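You operate a simulated robot arm through the tools that you are given. There is no shell and no other tool. Be economical: measure what you need, move in short steps, check, and stop when the job is done.

The job below is to be done with a simulated robot arm. You get a single attempt, and the scene is never put back.

TASK
Soap the stain on the napkin on the mat with the blue brush.
Fine: take the soap from the soap tin; put the brush back and the lid on the tin again. Set down upright: blue brush. A coat counts when it lies all over at full strength: go over it till it gets no stronger.
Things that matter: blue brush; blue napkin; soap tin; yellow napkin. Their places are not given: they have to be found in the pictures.

It is judged by the outcome, as a careful person would: the job done as asked, and still so three seconds after it is handed in. It fails if anything else is knocked over, pushed out of place, dropped, spilled or broken. A push-on lid holds only when it is set on centred and level and pressed home; a screw cap is set on level and turned clockwise until tight. Flat cloth is picked up by pressing the open fingertips on it (5 to 10 N) and closing them slowly along it; thin cloth reads only 2 to 8 mm in the jaws.

THE ROBOT
A 6-joint arm with a two-finger gripper, fixed in place. Base frame: the origin is at the foot of the arm, x ahead of it, y to its left, z up; the work surface is at about z = 90.3. Lengths are in cm, angles in rad, forces in N, time in s.
Its first joint turns from -2.897 to 2.897 rad. Payload 3.43 kg.
The tool frame sits at the grasp point between the pads (the TCP): z along the fingers, y along the line on which they close. The tips reach 2 cm beyond it. The gripper opens to 19 cm. The gripper's body begins 24.8 cm behind the TCP.
Orientation is that of the tool frame in the base frame, as [roll, pitch, yaw] about the fixed x, y, z axes, in that order (R = Rz(yaw) Ry(pitch) Rx(roll)). With the fingers straight down and closing along the base's y, the tool's x points along the base's -x, its y along +y and its z along -z.

THE INTERFACE
- The arm moves only by the tool step_arm. Its argument "steps" is a list of rows, each an object of numbers (a shift or turn left out is 0, a gripper value left out holds the last): "wx", "wy", "wz": the turn, a rotation vector about the base's x, y, z in units of 6 degrees (1.0 is 6 degrees); "tx", "ty", "tz": the shift along the base's x, y, z in units of 25 mm (1.0 is 25 mm); "grip": the opening, from 0 (shut) to 1 (fully open). In form: [{"wx": .., "wy": .., "wz": .., "tx": .., "ty": .., "tz": .., "grip": ..}, ...]. A call has 1 to 8 rows; each row shifts and turns the commanded pose from where the row before left it. A call with a number of a shift or a turn outside -1 to 1 is refused whole. A row lasts 0.2 s, in which the tool goes at most 5 cm and 0.15 rad; a call with a longer step from one row to the next is refused whole, and so is a gripper value outside its range. Where a pose cannot be reached the arm comes as near as it can. A force on the tool above 40 N (or 10 N above the force at the start of the call, whichever is more), or a blocked arm, ends the call early, and 0.2 s more pass. The fingers move at their own pace (about 4.5 cm/s each) and stop on an object; they squeeze with about 23 N. The grip force told is the motor's: it shows also when the fingers shut on nothing. Time passes only in rows, and 0.2 s behind the last, so rows that do not move let the fingers close. The reply holds the time, the measured pose of the TCP, the force on the tool along the base axes, the opening and the grip force, in the units named above and with some noise, with the torque about the TCP (base axes, N m) and any sound that the robot's microphone picked up, and new pictures: "pictures" is both (left out), scene, wrist or none.
- Cameras (640 x 400 px; columns grow to the right, rows downward): "scene" is fixed at [39.91, -64.73, 168.53]; the picture's right is [0.95, -0.32, 0.00], its down [-0.19, -0.57, -0.80] and it looks along [0.26, 0.76, -0.60] (base axes); focal length 365 px, centre (320, 200). "wrist" rides on the gripper at [7, -0.8, -28.8] in the tool frame; the picture's right is [0.12, 0.99, 0.00], its down [-0.96, 0.12, -0.25] and it looks along [-0.25, 0.03, 0.97] (tool axes); focal length 261 px, centre (320, 200).
- move_column(by): slides the trunk up (or, below 0, down) by that many cm; the arm rides with it, the base frame stays. It gives what a move gives, with no picture.
- measure_at(camera, pixels): there is no depth. For up to 12 entries [column, row, z] of the newest picture of that camera ("zoom" is the newest enlarged one), the place [x, y] in the base frame at which the ray of that pixel passes the height z, good to about 0.3 cm, but the place of the scene camera against the robot may be out by one fixed shift of up to 1.8 cm in any direction. No time passes.
- close_up(camera, box): a new picture of the part [left, top, right, bottom] of that camera's present view, enlarged. No time passes.
- close_job(): hands the job in; it is judged then, once.

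Go step by step. Measure first, check grasps and placings, and put right what went wrong. The budget is 80 turns and 200 pictures, counting those below and the enlarged ones. Unless the task says otherwise, let go and move clear before handing in, and close with one line.

The tools are called after "Emit:" as name(argument=value, ...) on one line, values as JSON. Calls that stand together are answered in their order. step_arm: Moves the arm, as the interface text tells. Its arguments: {"type":"object","properties":{"steps":{"type":"array"},"pictures":{"type":"string","enum":["both","scene","wrist","none"]}},"required":["steps"]} The other tools are called the same way: move_column (by) slides the trunk up or down; measure_at (camera, pixels) gives the place at which the rays of pixels pass given heights; close_up (camera, box) takes an enlarged picture of a part of a camera's view; close_job () hands the job in.

At the start:

```text
time_s: 0.0
tcp_pos: [71.7, 6.9, 126.71]
tcp_rot: [3.141, -0.001, 3.141]
contact_force: [-0.7, 0.2, 0.4]
torque: [0.0, 0.01, -0.05]
width: 19.01
grip_force: 0.0
trunk travel left (down, up): [-17.5, 6.5]
```

scene: 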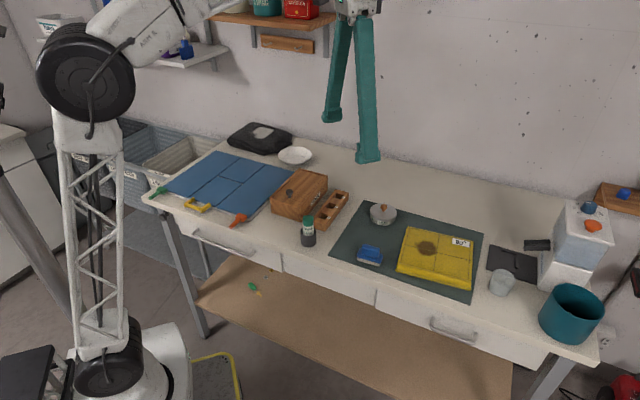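
wrist: 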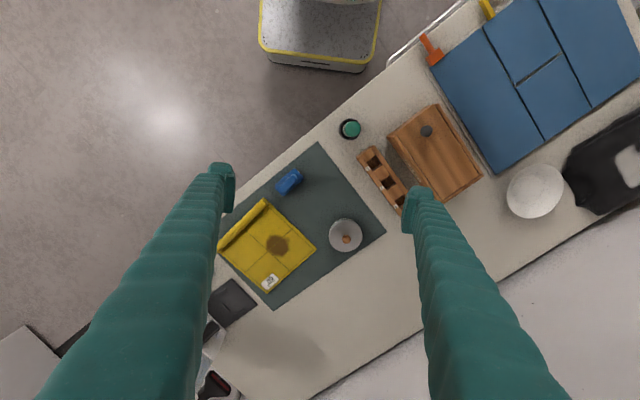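

The yellow napkin with a dark stain (428,248), the blue brush (369,254) and a round lidded tin (382,213) lie on the mat. I'll enlarge these first.

Emit:
close_up(camera="scene", box=[330, 190, 490, 300])

Emit:
close_up(camera="wrist", box=[210, 130, 400, 310])

Emit:
close_up(camera="scene", box=[140, 110, 360, 250])

```text
3.64 times, centred on (410, 245) of scene
```

zoom: 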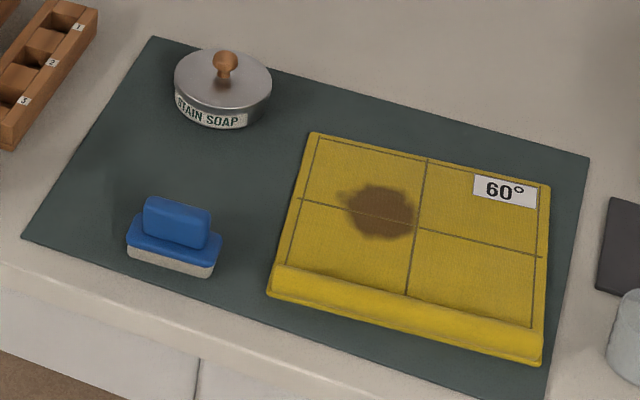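

```text
2.22 times, centred on (305, 220) of wrist
```

zoom: 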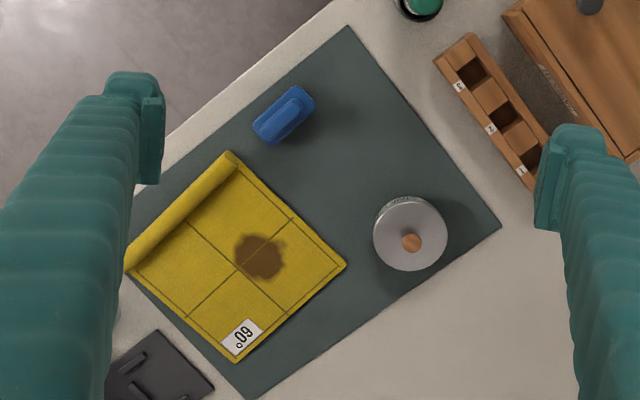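

```text
2.86 times, centred on (250, 180) of scene
```

zoom: 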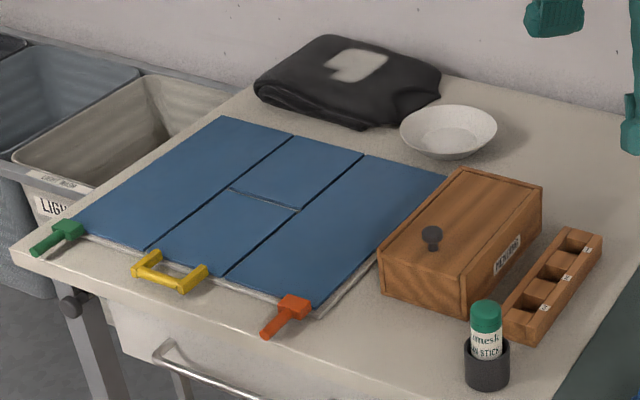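

The tin reads STAIN SOAP and its lid has a wooden knob. The brush lies bristles down. I'll measure these with the wrist camera.

Emit:
measure_at(camera="wrist", pixels=[[345, 238, 95], [346, 239, 98], [330, 235, 95], [361, 235, 95], [289, 181, 93], [277, 189, 91], [300, 174, 91], [277, 245, 92], [262, 200, 91], [221, 249, 91], [313, 249, 91], [269, 291, 91]])

Emit:
measure_at(camera="scene", pixels=[[384, 205, 97], [383, 213, 95], [368, 247, 95], [363, 261, 90.5], [383, 266, 90.5], [425, 248, 92], [358, 254, 92], [382, 221, 90.5]])

```text
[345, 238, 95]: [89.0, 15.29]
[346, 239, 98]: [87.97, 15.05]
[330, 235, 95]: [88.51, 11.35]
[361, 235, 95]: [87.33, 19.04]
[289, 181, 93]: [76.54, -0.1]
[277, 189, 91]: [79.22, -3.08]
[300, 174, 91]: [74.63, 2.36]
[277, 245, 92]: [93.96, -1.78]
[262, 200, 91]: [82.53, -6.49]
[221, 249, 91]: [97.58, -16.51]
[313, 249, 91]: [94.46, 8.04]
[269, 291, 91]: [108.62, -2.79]
```

```text
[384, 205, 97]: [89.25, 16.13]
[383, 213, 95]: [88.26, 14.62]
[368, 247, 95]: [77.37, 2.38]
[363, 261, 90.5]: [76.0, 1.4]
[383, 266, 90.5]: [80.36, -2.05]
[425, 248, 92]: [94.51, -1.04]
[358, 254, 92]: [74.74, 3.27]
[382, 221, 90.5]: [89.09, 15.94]
```

The tin is near (88,15), the brush near (77,0) and the stain near (94,-1.8). I'll move closer above for a finer look.

Emit:
step_arm(steps=[{"tx": 0.75, "tz": -0.98, "ty": 0.1}, {"tx": 0.75, "tz": -0.98, "ty": 0.1}, {"tx": 0.75, "tz": -0.98, "ty": 0.1}, {"tx": 0.75, "tz": -0.98, "ty": 0.1}, {"tx": 0.75, "tz": -0.98}, {"tx": 0.75, "tz": -0.98}, {}])

```text
time_s: 1.6
tcp_pos: [82.9, 7.96, 111.87]
tcp_rot: [3.141, 0.0, 3.141]
contact_force: [-0.8, 0.1, 0.2]
torque: [0.0, 0.02, -0.01]
width: 19.03
grip_force: 0.1
trunk travel left (down, up): [-17.5, 6.5]
```

scene: 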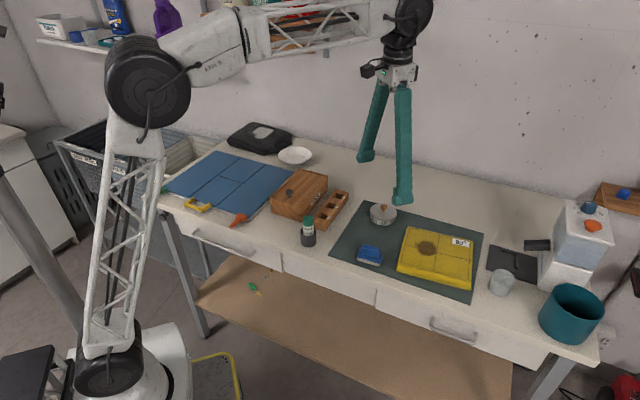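
wrist: 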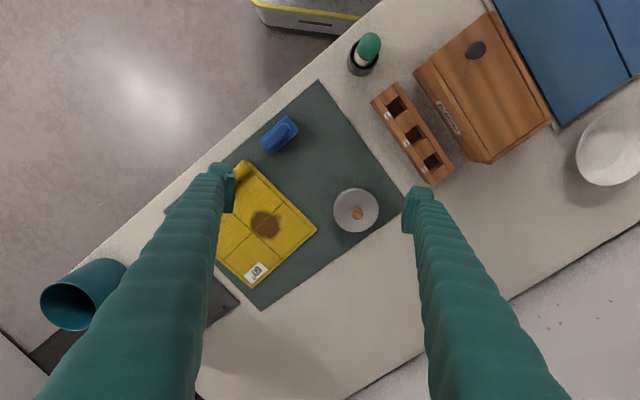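

The knob is at about (358,213) and the brush at about (280,135). I'll enlarge them to measure.

Emit:
close_up(camera="wrist", box=[240, 100, 400, 250])

Emit:
measure_at(camera="wrist", pixels=[[357.5, 213, 97], [333, 210, 95], [379, 210, 95], [356, 188, 95], [356, 233, 95], [356, 210, 95]])

```text
2.67 times, centred on (320, 175) of wrist
```

zoom: 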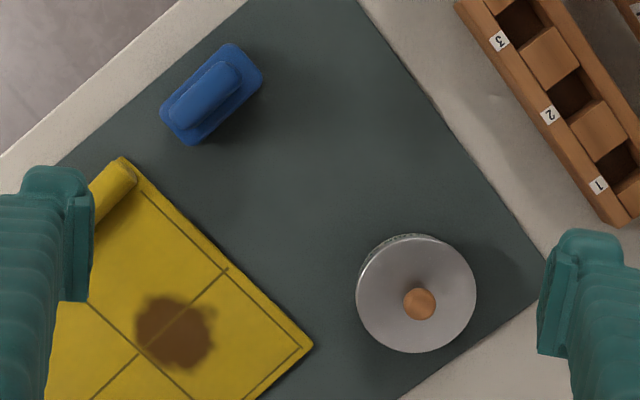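

```text
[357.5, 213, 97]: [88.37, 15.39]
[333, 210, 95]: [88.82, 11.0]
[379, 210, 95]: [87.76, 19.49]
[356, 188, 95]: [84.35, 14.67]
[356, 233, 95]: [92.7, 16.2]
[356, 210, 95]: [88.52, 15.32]
```

The lid centre and knob agree at (88.5,15.35), with the lid top near 95 and the knob top near 97. I'll go above the knob with the jaws partly closed.

Emit:
step_arm(steps=[{"tx": 0.56, "ty": 0.74, "grip": 0.3}, {"tx": 0.56, "ty": 0.74}, {"tx": 0.56, "ty": 0.74}, {"tx": 0.56, "ty": 0.74, "tz": -0.8}, {"tz": -1}, {"tz": -1}, {"tz": -1}, {}])

```text
time_s: 3.4
tcp_pos: [88.43, 15.3, 102.25]
tcp_rot: [-3.141, 0.0, -3.142]
contact_force: [0.1, -0.1, -0.1]
torque: [0.0, -0.02, -0.03]
width: 5.69
grip_force: 0.0
trunk travel left (down, up): [-17.5, 6.5]
```

scene: 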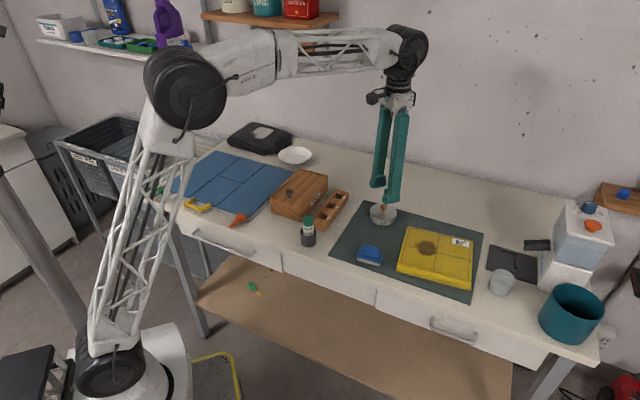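
wrist: 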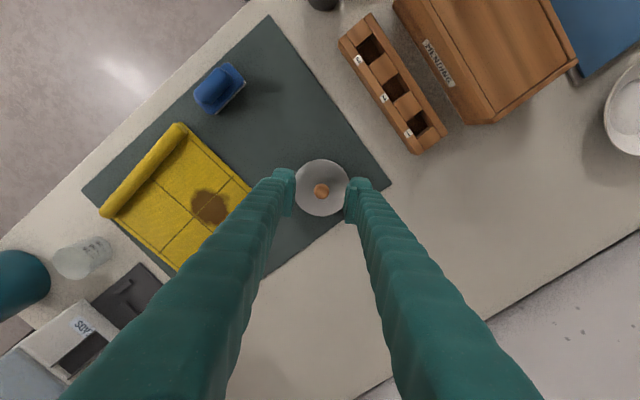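

The knob is at (321,190), between the fingers. I'll check its position and then lower.

Emit:
measure_at(camera="wrist", pixels=[[321.5, 190.5, 97], [321.5, 188, 95], [296, 188, 95], [348, 188, 95]])

Emit:
close_up(camera="scene", box=[350, 180, 420, 240])

Emit:
close_up(camera="wrist", box=[270, 150, 370, 230])

```text
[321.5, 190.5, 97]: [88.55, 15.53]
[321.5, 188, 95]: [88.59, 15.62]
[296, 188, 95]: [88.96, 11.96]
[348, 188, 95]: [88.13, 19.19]
```

```text
6.67 times, centred on (385, 210) of scene
```

zoom: 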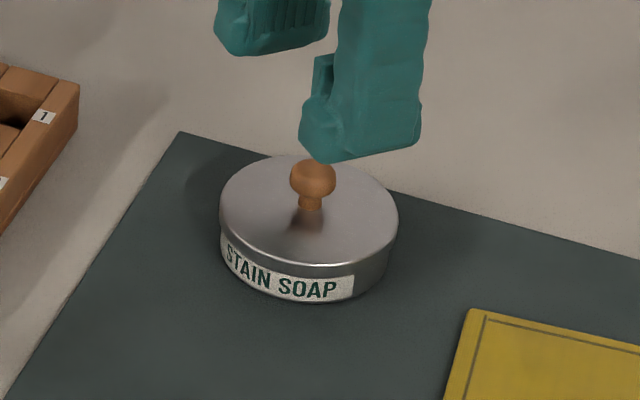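

```text
5.00 times, centred on (320, 190) of wrist
```

zoom: 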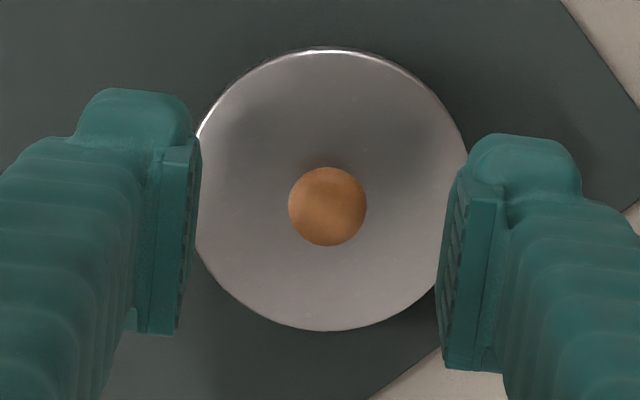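

The knob is at (88.55,15.5). I'll centre on it and lower carefully.

Emit:
step_arm(steps=[{"ty": 0.08, "tx": 0.04, "grip": 0.25, "tz": -0.5}, {"tz": -0.5}, {"tz": -0.4}, {"tz": -0.3}, {}])

Emit:
close_up(camera="scene", box=[350, 180, 420, 240])

```text
time_s: 4.6
tcp_pos: [88.66, 15.63, 98.26]
tcp_rot: [-3.14, -0.001, -3.141]
contact_force: [0.7, 0.0, 0.0]
torque: [0.01, 0.0, -0.02]
width: 4.75
grip_force: 0.0
trunk travel left (down, up): [-17.5, 6.5]
```

scene: 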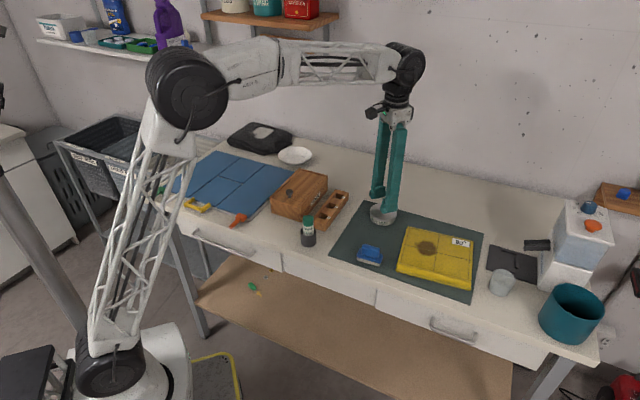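
wrist: 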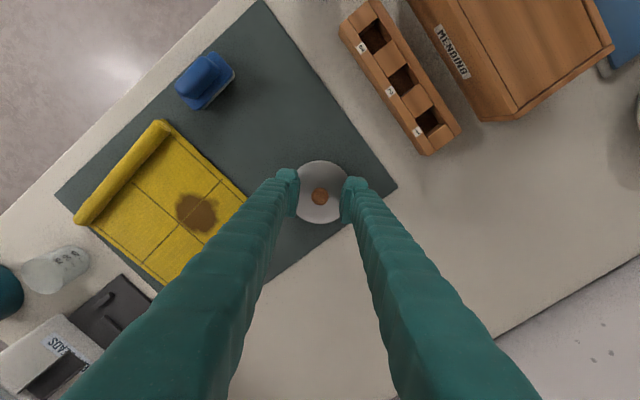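

```text
6.67 times, centred on (385, 210) of scene
```

zoom: 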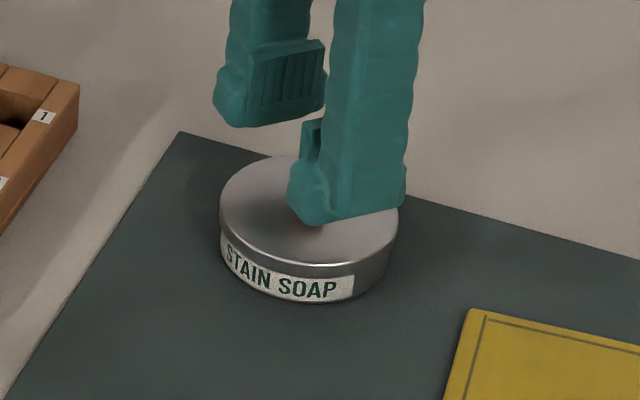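

The tips at z 96.3 are still clear of the lid. I'll lower 1.2 cm more.

Emit:
step_arm(steps=[{"tz": -0.16}, {"tz": -0.16}, {"tz": -0.16}, {}], pictures="none")

Emit:
close_up(camera="scene", box=[350, 180, 420, 240])

```text
time_s: 5.6
tcp_pos: [88.7, 15.43, 96.91]
tcp_rot: [3.141, 0.0, -3.141]
contact_force: [0.9, -0.2, 0.9]
torque: [-0.02, -0.01, 0.01]
width: 4.74
grip_force: 0.1
trunk travel left (down, up): [-17.5, 6.5]
```

```text
6.67 times, centred on (385, 210) of scene
```

zoom: 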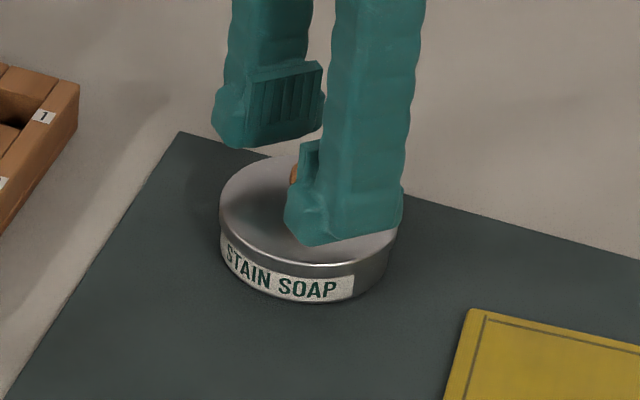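

There is no contact yet at tip z 94.9. I'll continue down in small steps.

Emit:
step_arm(steps=[{"tz": -0.12}, {"tz": -0.12}, {"tz": -0.1}, {}], pictures="none")

Emit:
close_up(camera="scene", box=[350, 180, 420, 240])

```text
time_s: 6.6
tcp_pos: [88.58, 15.48, 96.09]
tcp_rot: [-3.141, -0.001, 3.141]
contact_force: [-0.5, 0.1, 0.2]
torque: [0.0, 0.01, 0.0]
width: 4.77
grip_force: 0.0
trunk travel left (down, up): [-17.5, 6.5]
```

```text
6.67 times, centred on (385, 210) of scene
```

zoom: 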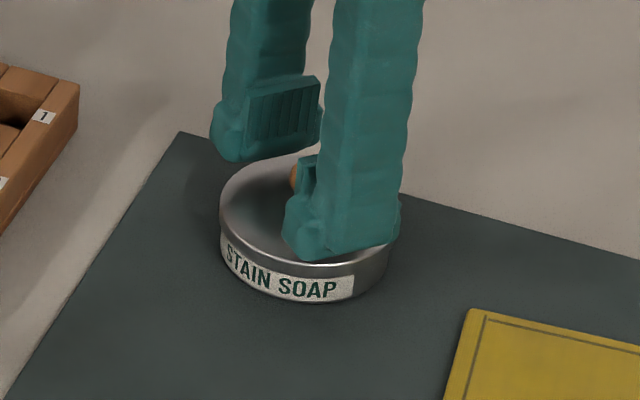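

The pads are at knob height and clear of the lid. I'll close the jaws.

Emit:
step_arm(steps=[{"grip": 0.0}, {}, {}, {}, {}], pictures="wrist")

```text
time_s: 7.8
tcp_pos: [88.56, 15.53, 96.1]
tcp_rot: [3.141, 0.0, 3.14]
contact_force: [-0.6, 0.0, -0.4]
torque: [-0.01, -0.02, -0.01]
width: 1.8
grip_force: 22.9
trunk travel left (down, up): [-17.5, 6.5]
heard: snap
```

wrist: 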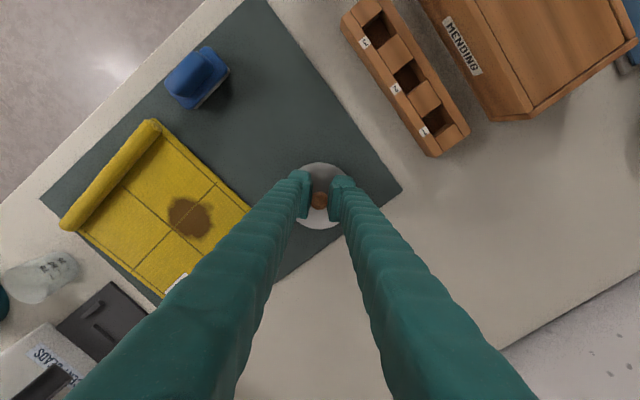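

The knob is held at 1.8 cm width. I'll lift gently and watch the force.

Emit:
step_arm(steps=[{"tz": 0.1}, {"tz": 0.1}, {"tz": 0.2}, {"tz": 0.2}, {"tz": 0.4}, {}], pictures="none")

Emit:
close_up(camera="scene", box=[340, 170, 440, 250])

```text
time_s: 9.2
tcp_pos: [88.53, 15.59, 98.73]
tcp_rot: [-3.141, -0.001, -3.141]
contact_force: [-0.2, -0.1, -0.9]
torque: [0.04, 0.03, 0.0]
width: 1.8
grip_force: 22.9
trunk travel left (down, up): [-17.5, 6.5]
```

```text
5.00 times, centred on (390, 210) of scene
```

zoom: 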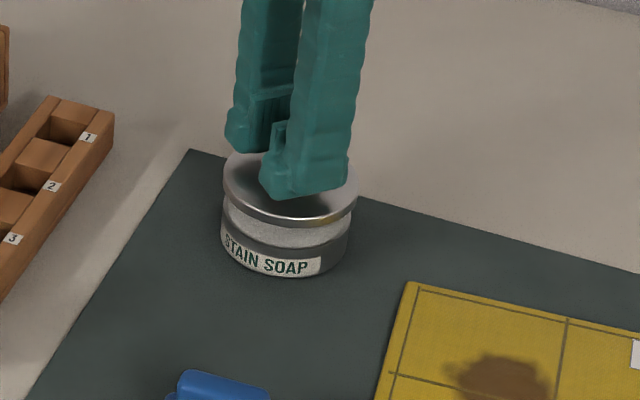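

The lid is off, with the tin body still in place. I'll carry it to the bare table at about (88.5,27), to the tin's left.

Emit:
step_arm(steps=[{"tz": 0.8}, {"ty": 0.9}, {"ty": 0.95}, {"ty": 0.95}, {"ty": 0.95}, {"ty": 0.9}, {"tz": -0.8}, {}])

```text
time_s: 11.0
tcp_pos: [88.58, 27.31, 98.62]
tcp_rot: [-3.141, 0.0, -3.141]
contact_force: [0.3, 0.6, 0.0]
torque: [-0.03, 0.01, -0.05]
width: 1.8
grip_force: 22.6
trunk travel left (down, up): [-17.5, 6.5]
```

scene: 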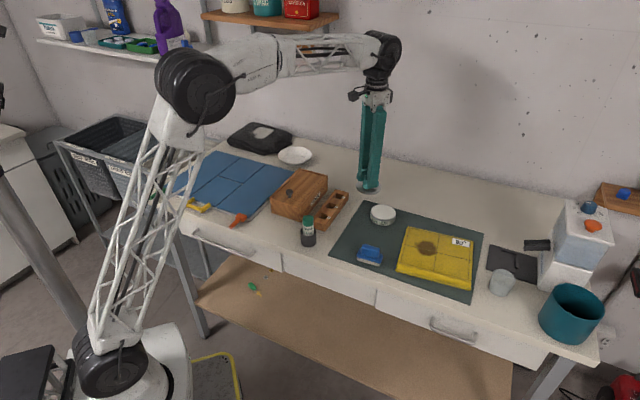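
wrist: 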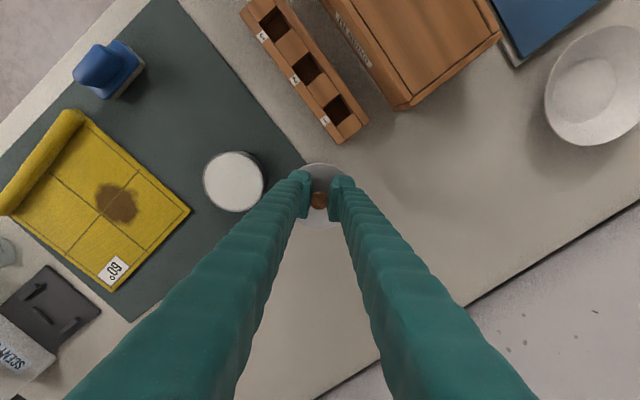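

The spot is clear, though the rack end is close to the lid. I'll shift a touch further (+x 1 cm, +y 1 cm), then lower until it touches.

Emit:
step_arm(steps=[{"tx": 0.4, "ty": 0.4}, {"tz": -0.5}, {"tz": -0.5}, {"tz": -0.2}, {"tz": -0.15}, {}], pictures="none")

Emit:
close_up(camera="scene", box=[330, 150, 430, 230])

```text
time_s: 12.4
tcp_pos: [89.62, 28.18, 95.25]
tcp_rot: [3.141, 0.0, 3.141]
contact_force: [0.3, -0.4, -0.9]
torque: [0.01, 0.01, 0.01]
width: 1.76
grip_force: 23.0
trunk travel left (down, up): [-17.5, 6.5]
```

```text
5.00 times, centred on (380, 190) of scene
```

zoom: 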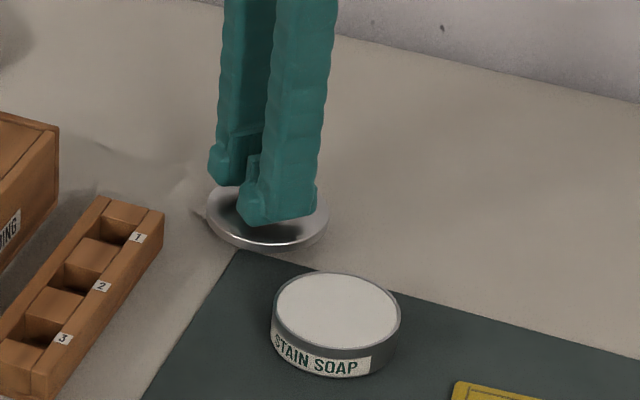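

Emit:
step_arm(steps=[{"tz": -0.15}, {"tz": -0.15}, {"tz": -0.1}, {"tz": -0.1}, {}], pictures="none")

Emit:
close_up(camera="scene", box=[330, 150, 430, 230])

```text
time_s: 13.6
tcp_pos: [89.63, 28.22, 93.96]
tcp_rot: [-3.141, 0.001, -3.14]
contact_force: [-0.7, 0.1, -0.3]
torque: [0.0, -0.01, 0.0]
width: 1.75
grip_force: 22.9
trunk travel left (down, up): [-17.5, 6.5]
```

```text
5.00 times, centred on (380, 190) of scene
```

zoom: 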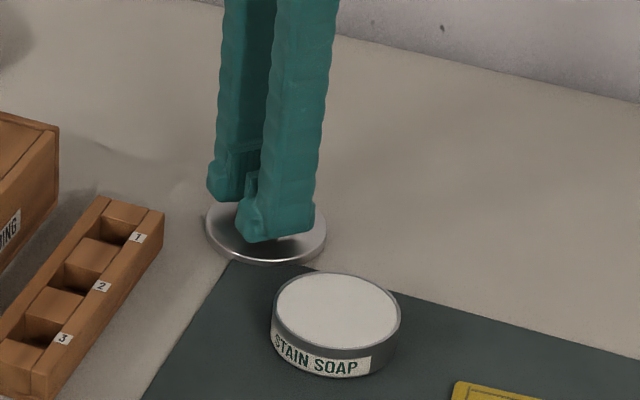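

The lid is very near the table. I'll go down in fine steps until contact.

Emit:
step_arm(steps=[{"tz": -0.06}, {"tz": -0.06}, {"tz": -0.06}, {}], pictures="none")

```text
time_s: 14.6
tcp_pos: [89.66, 28.16, 93.64]
tcp_rot: [-3.141, 0.0, -3.142]
contact_force: [0.9, 1.1, 3.1]
torque: [-0.06, 0.07, 0.01]
width: 1.75
grip_force: 22.9
trunk travel left (down, up): [-17.5, 6.5]
```

There is 3 N of contact at TCP 93.64, so the lid rests on the table. I'll open and rise.

Emit:
step_arm(steps=[{"grip": 0.25}, {}, {}, {"tz": 0.4}, {"tz": 0.8}, {"tz": 1}, {"tz": 1}, {}])

```text
time_s: 16.4
tcp_pos: [89.67, 28.29, 101.7]
tcp_rot: [3.141, 0.0, -3.14]
contact_force: [0.4, -0.8, -0.7]
torque: [0.01, 0.01, -0.04]
width: 4.74
grip_force: 0.2
trunk travel left (down, up): [-17.5, 6.5]
```

scene: 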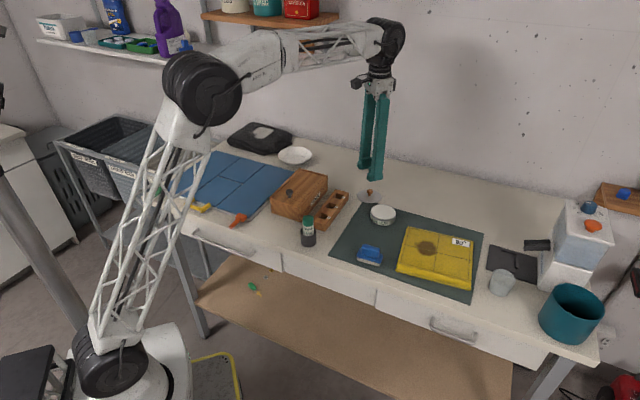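
wrist: 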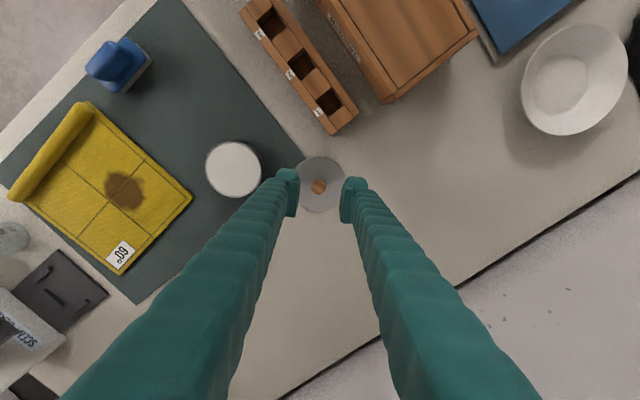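

The lid sits flat. I'll go to above the brush now, turning the tool toward the brush axis.

Emit:
step_arm(steps=[{"tz": 0.9, "ty": -0.6, "grip": 0.5}, {"tz": 0.9, "ty": -1, "tx": -0.45, "wz": -1}, {"ty": -1, "tx": -0.45, "wz": -1}, {"ty": -1, "tx": -0.45, "wz": -1}, {"ty": -1, "tx": -0.45, "wz": -1}, {"ty": -1, "tx": -0.45, "wz": -1}, {"ty": -1, "tx": -0.45, "wz": -1}, {"ty": -1, "tx": -0.45, "wz": -1}], pictures="none")

Emit:
step_arm(steps=[{"ty": -1, "tx": -0.45, "wz": -0.5}, {"ty": -1, "tx": -0.45}, {"ty": -1, "tx": -0.45}, {"ty": -0.7, "tx": -0.45}, {}])

```text
time_s: 18.2
tcp_pos: [81.77, 9.04, 105.98]
tcp_rot: [-3.141, 0.0, 2.406]
contact_force: [0.7, 0.4, -0.3]
torque: [-0.13, 0.09, -0.01]
width: 9.49
grip_force: 0.2
trunk travel left (down, up): [-17.5, 6.5]
```

```text
time_s: 19.4
tcp_pos: [77.53, -0.13, 106.01]
tcp_rot: [3.142, -0.001, 2.356]
contact_force: [-0.6, -0.6, -0.1]
torque: [0.0, -0.02, 0.0]
width: 9.48
grip_force: 0.0
trunk travel left (down, up): [-17.5, 6.5]
```

scene: 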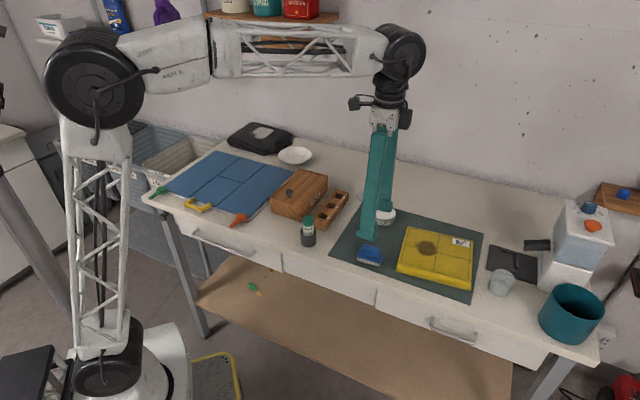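
wrist: 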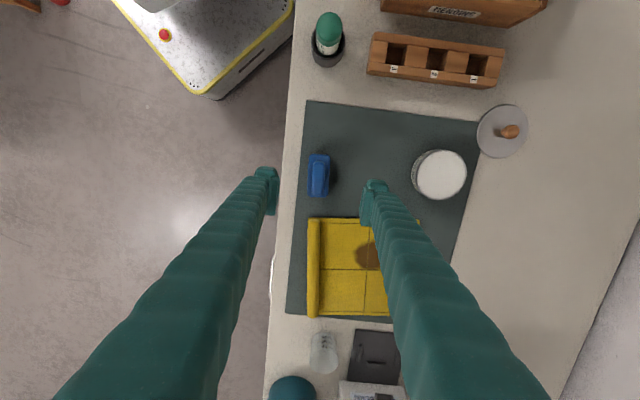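

The brush at (318,175) lies between the fingers, almost parallel to them. I'll enlarge and measure.

Emit:
close_up(camera="wrist", box=[280, 145, 360, 205])

Emit:
measure_at(camera="wrist", pixels=[[318, 175, 94], [318, 175, 92], [309, 175, 92], [328, 175, 92], [318, 155, 92], [318, 196, 92]])

```text
6.67 times, centred on (320, 175) of wrist
```

zoom: 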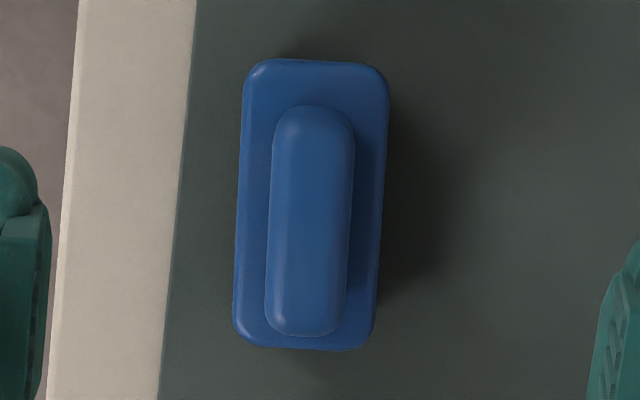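

```text
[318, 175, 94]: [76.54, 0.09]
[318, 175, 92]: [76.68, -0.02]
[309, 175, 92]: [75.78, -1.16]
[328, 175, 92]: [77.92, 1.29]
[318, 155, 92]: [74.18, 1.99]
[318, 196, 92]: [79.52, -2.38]
```

The brush axis is at about 138°, so a turn of +3° is needed, and its centre is near (76.9,-0.15). I'll align and lower to just above it.

Emit:
step_arm(steps=[{"tx": -0.25, "ty": -0.01, "wz": 0.53, "grip": 0.28}, {"tz": -1}, {"tz": -1}, {"tz": -1}, {}, {}])

Emit:
close_up(camera="wrist", box=[270, 150, 370, 225])

Emit:
close_up(camera="scene", box=[330, 215, 410, 275])

```text
time_s: 20.8
tcp_pos: [76.66, -0.28, 98.58]
tcp_rot: [-3.141, 0.001, 2.412]
contact_force: [0.1, 0.5, 0.6]
torque: [-0.01, 0.01, 0.01]
width: 5.3
grip_force: 0.0
trunk travel left (down, up): [-17.5, 6.5]
```

scene: 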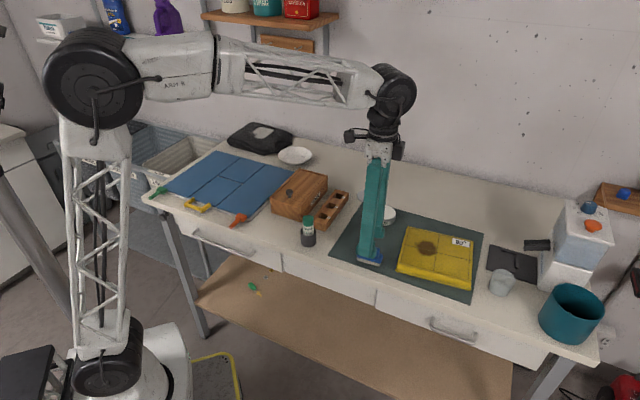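
wrist: 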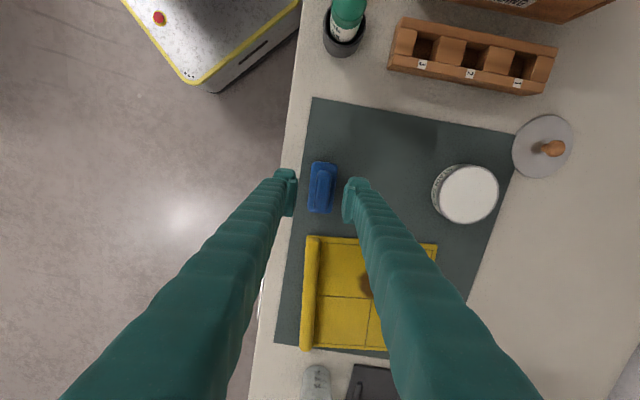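

```text
5.33 times, centred on (320, 188) of wrist
```

zoom: 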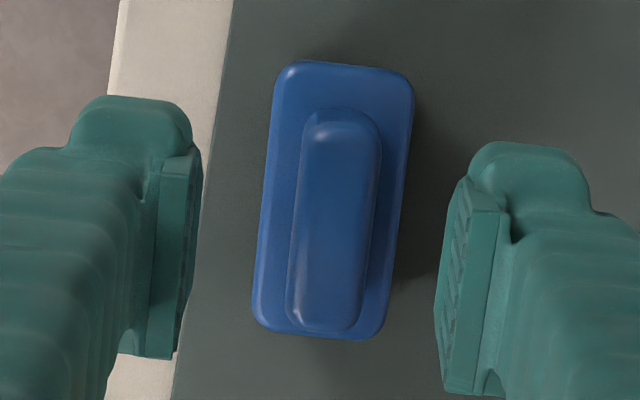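

```text
6.67 times, centred on (370, 245) of scene
```

zoom: 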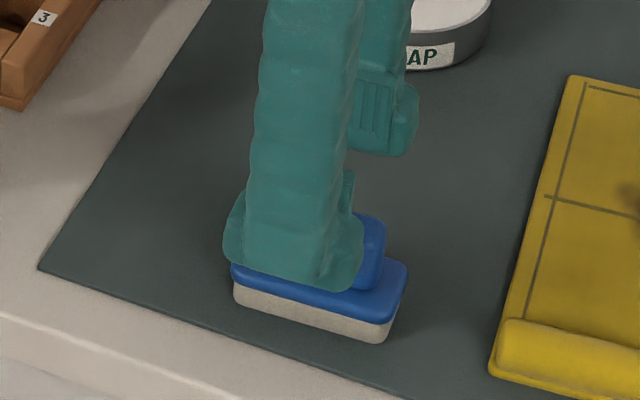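

The handle is about 0.3 cm off to the right of the jaw centre and well aligned. I'll measure its centre.

Emit:
measure_at(camera="wrist", pixels=[[323, 191.8, 94.5], [323, 191.8, 93.5], [322.5, 187.5, 92]])

```text
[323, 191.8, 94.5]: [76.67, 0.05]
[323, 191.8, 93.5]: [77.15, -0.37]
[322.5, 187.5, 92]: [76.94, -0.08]
```

Emit:
step_arm(steps=[{"tx": 0.09, "ty": 0.09, "tz": -0.4}, {"tz": -0.4}, {"tz": -0.3}, {}], pictures="none")

Emit:
close_up(camera="scene", box=[330, 215, 410, 275])

Emit:
close_up(camera="wrist", box=[270, 150, 370, 225])

```text
time_s: 21.8
tcp_pos: [76.95, 0.06, 95.8]
tcp_rot: [3.14, 0.0, 2.412]
contact_force: [-0.4, -1.0, 0.1]
torque: [0.0, -0.05, 0.01]
width: 5.33
grip_force: 0.1
trunk travel left (down, up): [-17.5, 6.5]
```

```text
6.67 times, centred on (370, 245) of scene
```

zoom: 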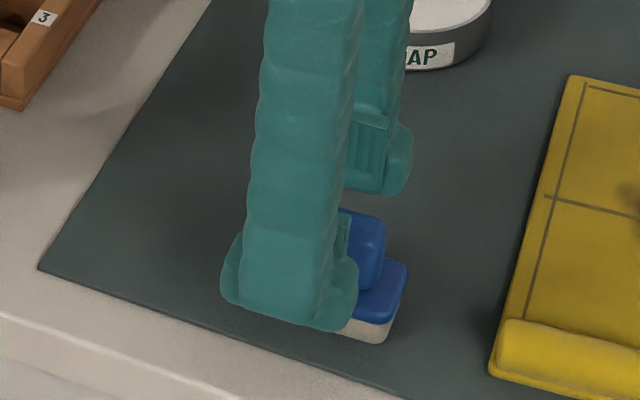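

```text
5.33 times, centred on (320, 188) of wrist
```

zoom: 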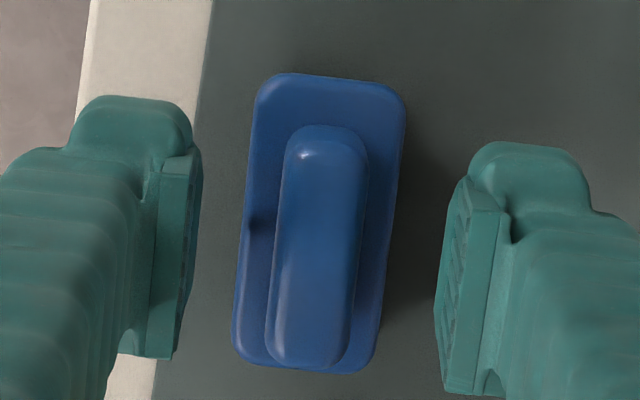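

The handle is now centred. I'll lower slightly and close.

Emit:
step_arm(steps=[{"tz": -0.2}, {}, {"grip": 0.0}, {}, {}, {}, {}], pictures="wrist")

Emit:
close_up(camera="scene", box=[330, 215, 410, 275])

```text
time_s: 23.4
tcp_pos: [76.94, 0.09, 95.38]
tcp_rot: [3.141, 0.0, 2.412]
contact_force: [0.1, -0.4, -1.0]
torque: [0.03, -0.02, 0.01]
width: 1.76
grip_force: 23.4
trunk travel left (down, up): [-17.5, 6.5]
```

wrist: 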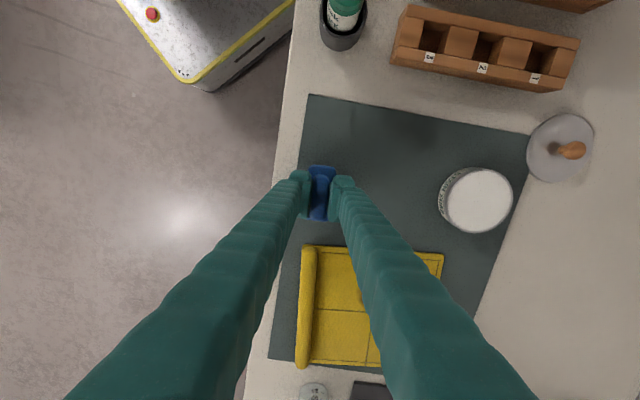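

```text
6.67 times, centred on (370, 245) of scene
```

zoom: 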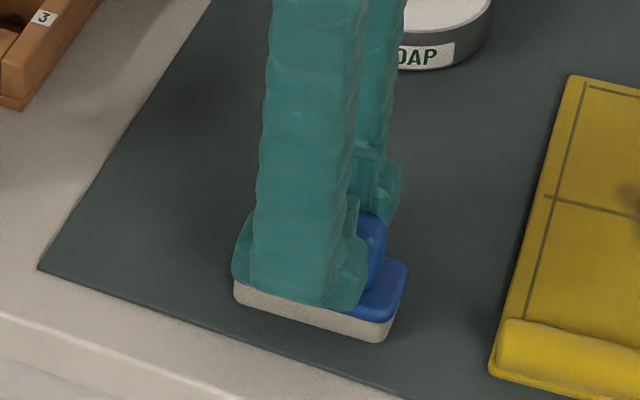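

The handle is held at 1.76 cm; the home pose is (76.94, 0.09, 95.38), yaw 2.412. I'll lift and carry it above the tin at (88.5,15.5).

Emit:
step_arm(steps=[{"tz": 0.5}, {"tz": 1}, {"tz": 1}, {"tx": 0.93, "ty": 1}, {"tx": 0.93, "ty": 1}, {"tx": 0.93, "ty": 1}, {"tx": 0.93, "ty": 1}, {"tx": 0.9, "ty": 1}], pictures="none")

Emit:
step_arm(steps=[{"ty": 1}, {"ty": 0.15}, {}])

Emit:
close_up(camera="scene", box=[340, 170, 440, 250])

Emit:
close_up(camera="wrist", box=[270, 150, 370, 225])

```text
time_s: 25.2
tcp_pos: [88.31, 12.68, 101.61]
tcp_rot: [3.14, 0.0, 2.411]
contact_force: [-0.2, -1.5, -0.5]
torque: [0.06, -0.09, -0.02]
width: 1.76
grip_force: 22.7
trunk travel left (down, up): [-17.5, 6.5]
```

```text
time_s: 26.0
tcp_pos: [88.52, 15.55, 101.3]
tcp_rot: [3.141, 0.0, 2.413]
contact_force: [-0.4, 0.0, -0.9]
torque: [-0.03, -0.02, 0.0]
width: 1.73
grip_force: 22.8
trunk travel left (down, up): [-17.5, 6.5]
```

scene: 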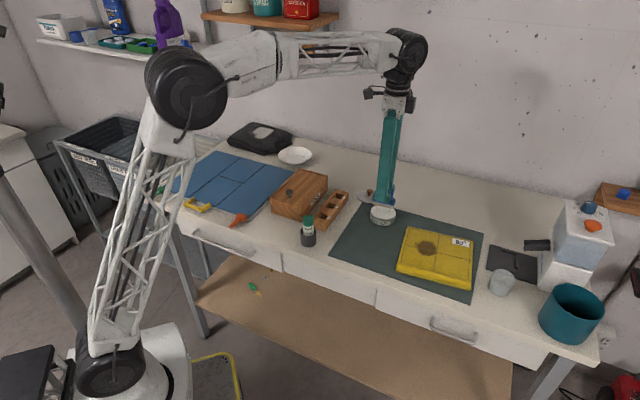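
wrist: 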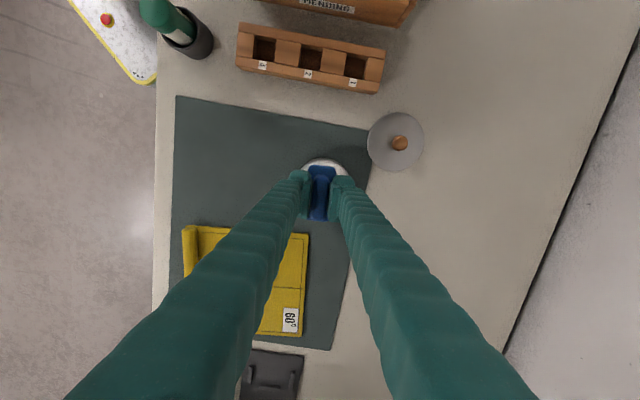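

```text
5.00 times, centred on (390, 210) of scene
```

zoom: 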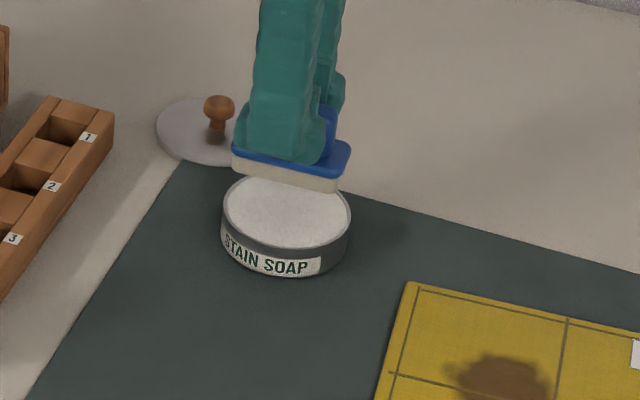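

```text
5.33 times, centred on (320, 188) of wrist
```

zoom: 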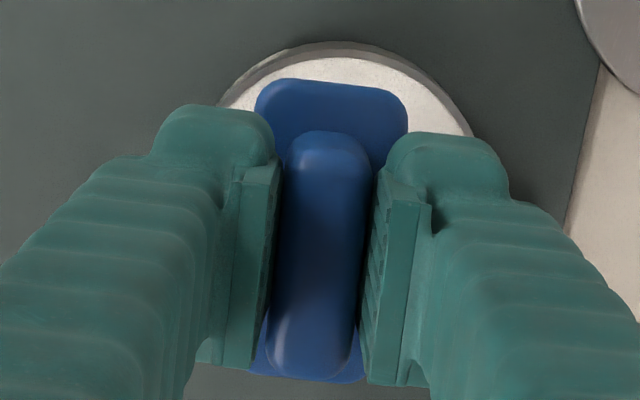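

The soap fills the tin almost to the rim. I'll lower the brush until it makes light contact.

Emit:
step_arm(steps=[{"tz": -0.6}, {"tz": -0.3}, {"tz": -0.12}, {"tz": -0.08}, {"tz": -0.08}, {}], pictures="none")

Emit:
close_up(camera="scene", box=[340, 170, 440, 250])

```text
time_s: 27.4
tcp_pos: [88.44, 15.49, 98.7]
tcp_rot: [3.141, 0.0, 2.412]
contact_force: [0.2, -0.7, -0.1]
torque: [-0.03, 0.01, -0.03]
width: 1.75
grip_force: 23.0
trunk travel left (down, up): [-17.5, 6.5]
```

```text
5.00 times, centred on (390, 210) of scene
```

zoom: 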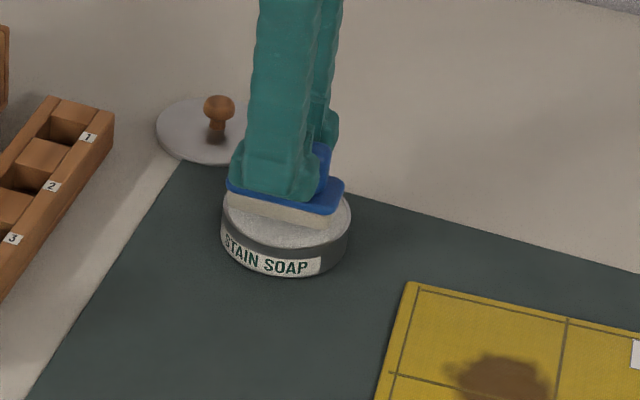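

Emit:
step_arm(steps=[{"tz": -0.08}, {"tz": -0.08}, {"tz": -0.06}, {"tz": -0.06}, {}], pictures="none")

```text
time_s: 28.6
tcp_pos: [88.4, 15.51, 97.85]
tcp_rot: [-3.14, 0.0, 2.41]
contact_force: [0.5, -0.8, 4.8]
torque: [0.05, -0.1, 0.02]
width: 1.76
grip_force: 23.8
trunk travel left (down, up): [-17.5, 6.5]
```

I feel 4.8 N of contact at 97.85. I'll make small rubs and then lift to check the bristles.

Emit:
step_arm(steps=[{"tx": 0.12, "ty": -0.12}, {"tx": -0.12, "ty": 0.12}, {"tx": -0.12, "ty": 0.12}, {"tx": 0.12, "ty": -0.12}, {}], pictures="none")

Emit:
step_arm(steps=[{"tz": 0.3}, {"tz": 0.5}, {"tz": 0.8}, {}], pictures="none")

Emit:
close_up(camera="scene", box=[340, 170, 440, 250])

```text
time_s: 29.8
tcp_pos: [88.33, 15.42, 97.84]
tcp_rot: [-3.141, 0.001, 2.412]
contact_force: [-2.8, 2.0, 6.8]
torque: [0.06, 0.06, 0.01]
width: 1.78
grip_force: 23.0
trunk travel left (down, up): [-17.5, 6.5]
```

```text
time_s: 30.8
tcp_pos: [88.21, 15.41, 101.96]
tcp_rot: [-3.141, 0.001, 2.412]
contact_force: [-0.8, 0.5, -0.4]
torque: [0.0, 0.0, 0.03]
width: 1.76
grip_force: 22.3
trunk travel left (down, up): [-17.5, 6.5]
```

```text
5.00 times, centred on (390, 210) of scene
```

zoom: 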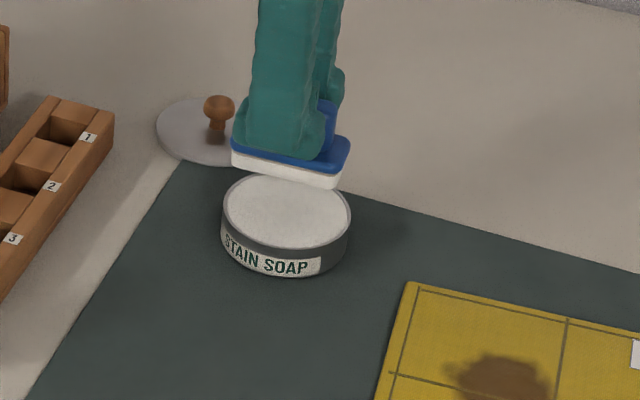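

The bristles have turned white, so soap has been taken. I'll move partway toward the napkin, up high, and measure the stain.

Emit:
step_arm(steps=[{"tz": 0.8}, {"tz": 0.8, "ty": -0.8}, {"tz": 0.8, "ty": -1, "tx": -0.3}, {"ty": -1, "tx": -0.3}, {"ty": -1, "tx": -0.3}, {"ty": -0.8}, {}])

Emit:
close_up(camera="scene", box=[390, 215, 490, 295])

```text
time_s: 32.4
tcp_pos: [86.26, 4.06, 108.1]
tcp_rot: [3.14, -0.002, 2.412]
contact_force: [0.3, 0.4, -1.8]
torque: [0.03, -0.01, 0.01]
width: 1.76
grip_force: 22.8
trunk travel left (down, up): [-17.5, 6.5]
```

scene: 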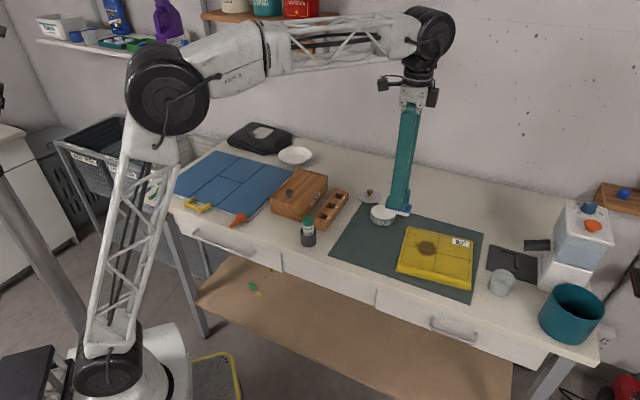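
wrist: 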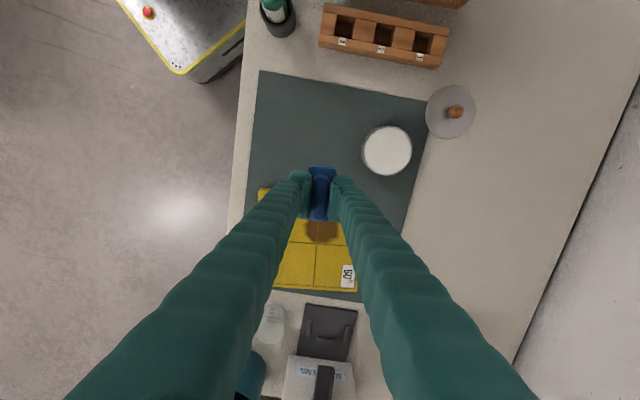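

```text
5.00 times, centred on (440, 255) of scene
```

zoom: 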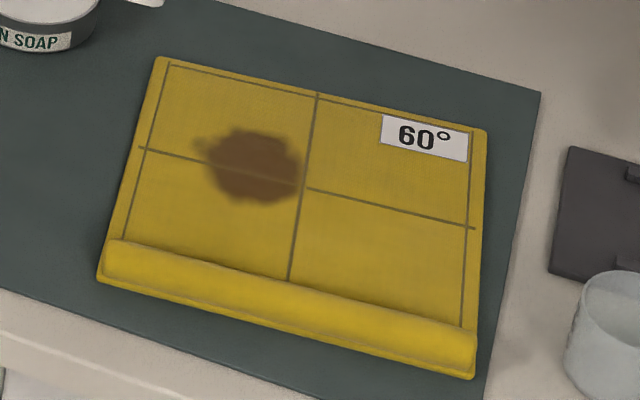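

I'll measure the stain's outline in the enlarged picture, and the lid knob in the scene camera to correct its offset.

Emit:
measure_at(camera="zoom", pixels=[[255, 165, 91.2], [195, 145, 91.2], [207, 170, 91.2], [250, 127, 91.2], [304, 165, 91.2], [250, 205, 91.2], [290, 195, 91.2], [315, 250, 91.2], [160, 60, 91.2], [485, 130, 91.2], [110, 240, 91.2], [320, 95, 91.2]])

Emit:
measure_at(camera="scene", pixels=[[368.5, 196, 91], [382, 213.5, 93]])

Emit:
measure_at(camera="wrist", pixels=[[386.5, 150, 93], [320, 230, 91.2], [305, 232, 91.2], [340, 232, 91.2], [320, 243, 91.2], [450, 112, 91]])

Emit:
close_up(camera="wrist", box=[250, 175, 390, 300])

Emit:
close_up(camera="scene", box=[350, 180, 410, 230])

```text
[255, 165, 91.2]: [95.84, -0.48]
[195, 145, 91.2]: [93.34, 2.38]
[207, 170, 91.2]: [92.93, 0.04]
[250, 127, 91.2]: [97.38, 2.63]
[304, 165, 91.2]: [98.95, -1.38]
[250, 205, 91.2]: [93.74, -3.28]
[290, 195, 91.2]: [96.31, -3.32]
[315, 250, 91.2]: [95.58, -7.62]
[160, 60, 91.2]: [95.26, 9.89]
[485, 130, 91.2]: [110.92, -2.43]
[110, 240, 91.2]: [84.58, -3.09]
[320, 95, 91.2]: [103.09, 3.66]
```

```text
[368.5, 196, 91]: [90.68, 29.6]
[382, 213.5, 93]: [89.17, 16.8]
```

```text
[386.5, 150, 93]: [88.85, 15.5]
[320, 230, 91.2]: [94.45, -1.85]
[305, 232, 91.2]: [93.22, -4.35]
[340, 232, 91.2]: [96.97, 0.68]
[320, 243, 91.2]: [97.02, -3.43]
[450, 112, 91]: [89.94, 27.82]
```

```text
3.20 times, centred on (320, 238) of wrist
```

zoom: 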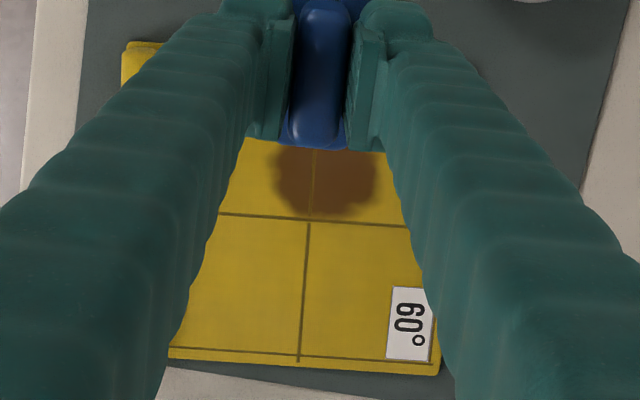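

```text
8.00 times, centred on (380, 205) of scene
```

zoom: 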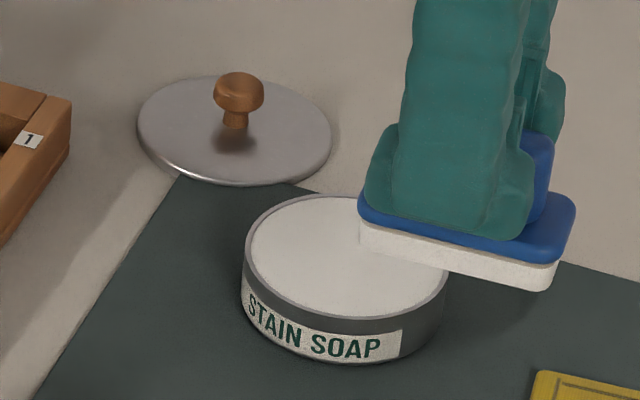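

After correcting the scene offset, the stain's centre is near (94.4,-1.9) with about 3.4 cm radius. I'll hover the brush over its front half and lower until it touches lightly.

Emit:
step_arm(steps=[{"tx": 0.66, "ty": -0.73, "tz": -0.5}, {"tx": 0.66, "ty": -0.73, "tz": -0.6}, {"tx": 0.66, "ty": -0.73, "tz": -0.8}, {"tx": 0.66, "ty": -0.73, "tz": -0.8}, {"tz": -0.6}, {"tz": -0.4}, {}])

Emit:
close_up(camera="scene", box=[390, 215, 490, 295])

```text
time_s: 34.0
tcp_pos: [92.94, -3.3, 98.53]
tcp_rot: [-3.141, -0.001, 2.413]
contact_force: [0.1, 0.4, -0.9]
torque: [-0.03, -0.04, 0.0]
width: 1.76
grip_force: 22.4
trunk travel left (down, up): [-17.5, 6.5]
```

scene: 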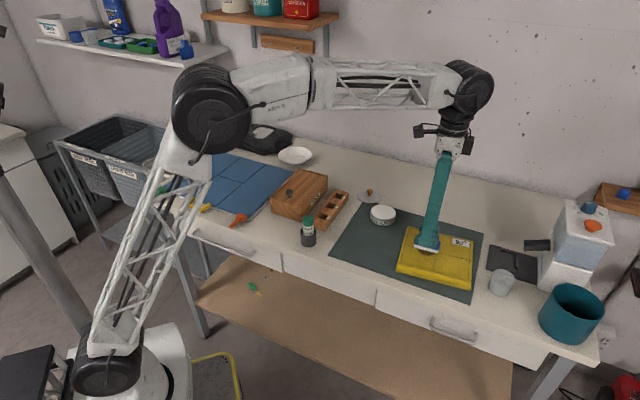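
wrist: 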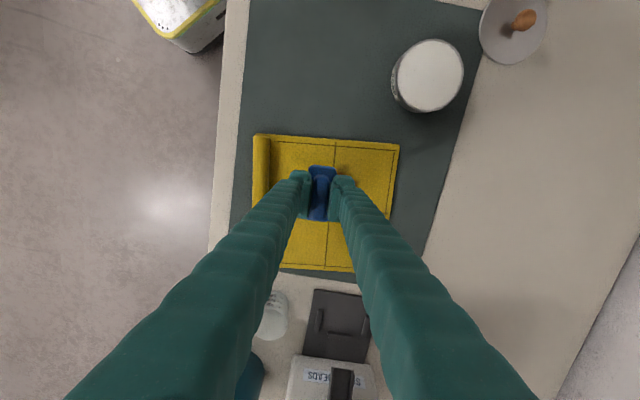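

```text
5.00 times, centred on (440, 255) of scene
```

zoom: 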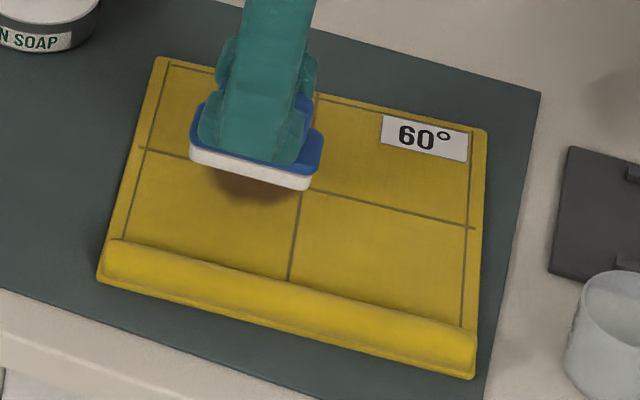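

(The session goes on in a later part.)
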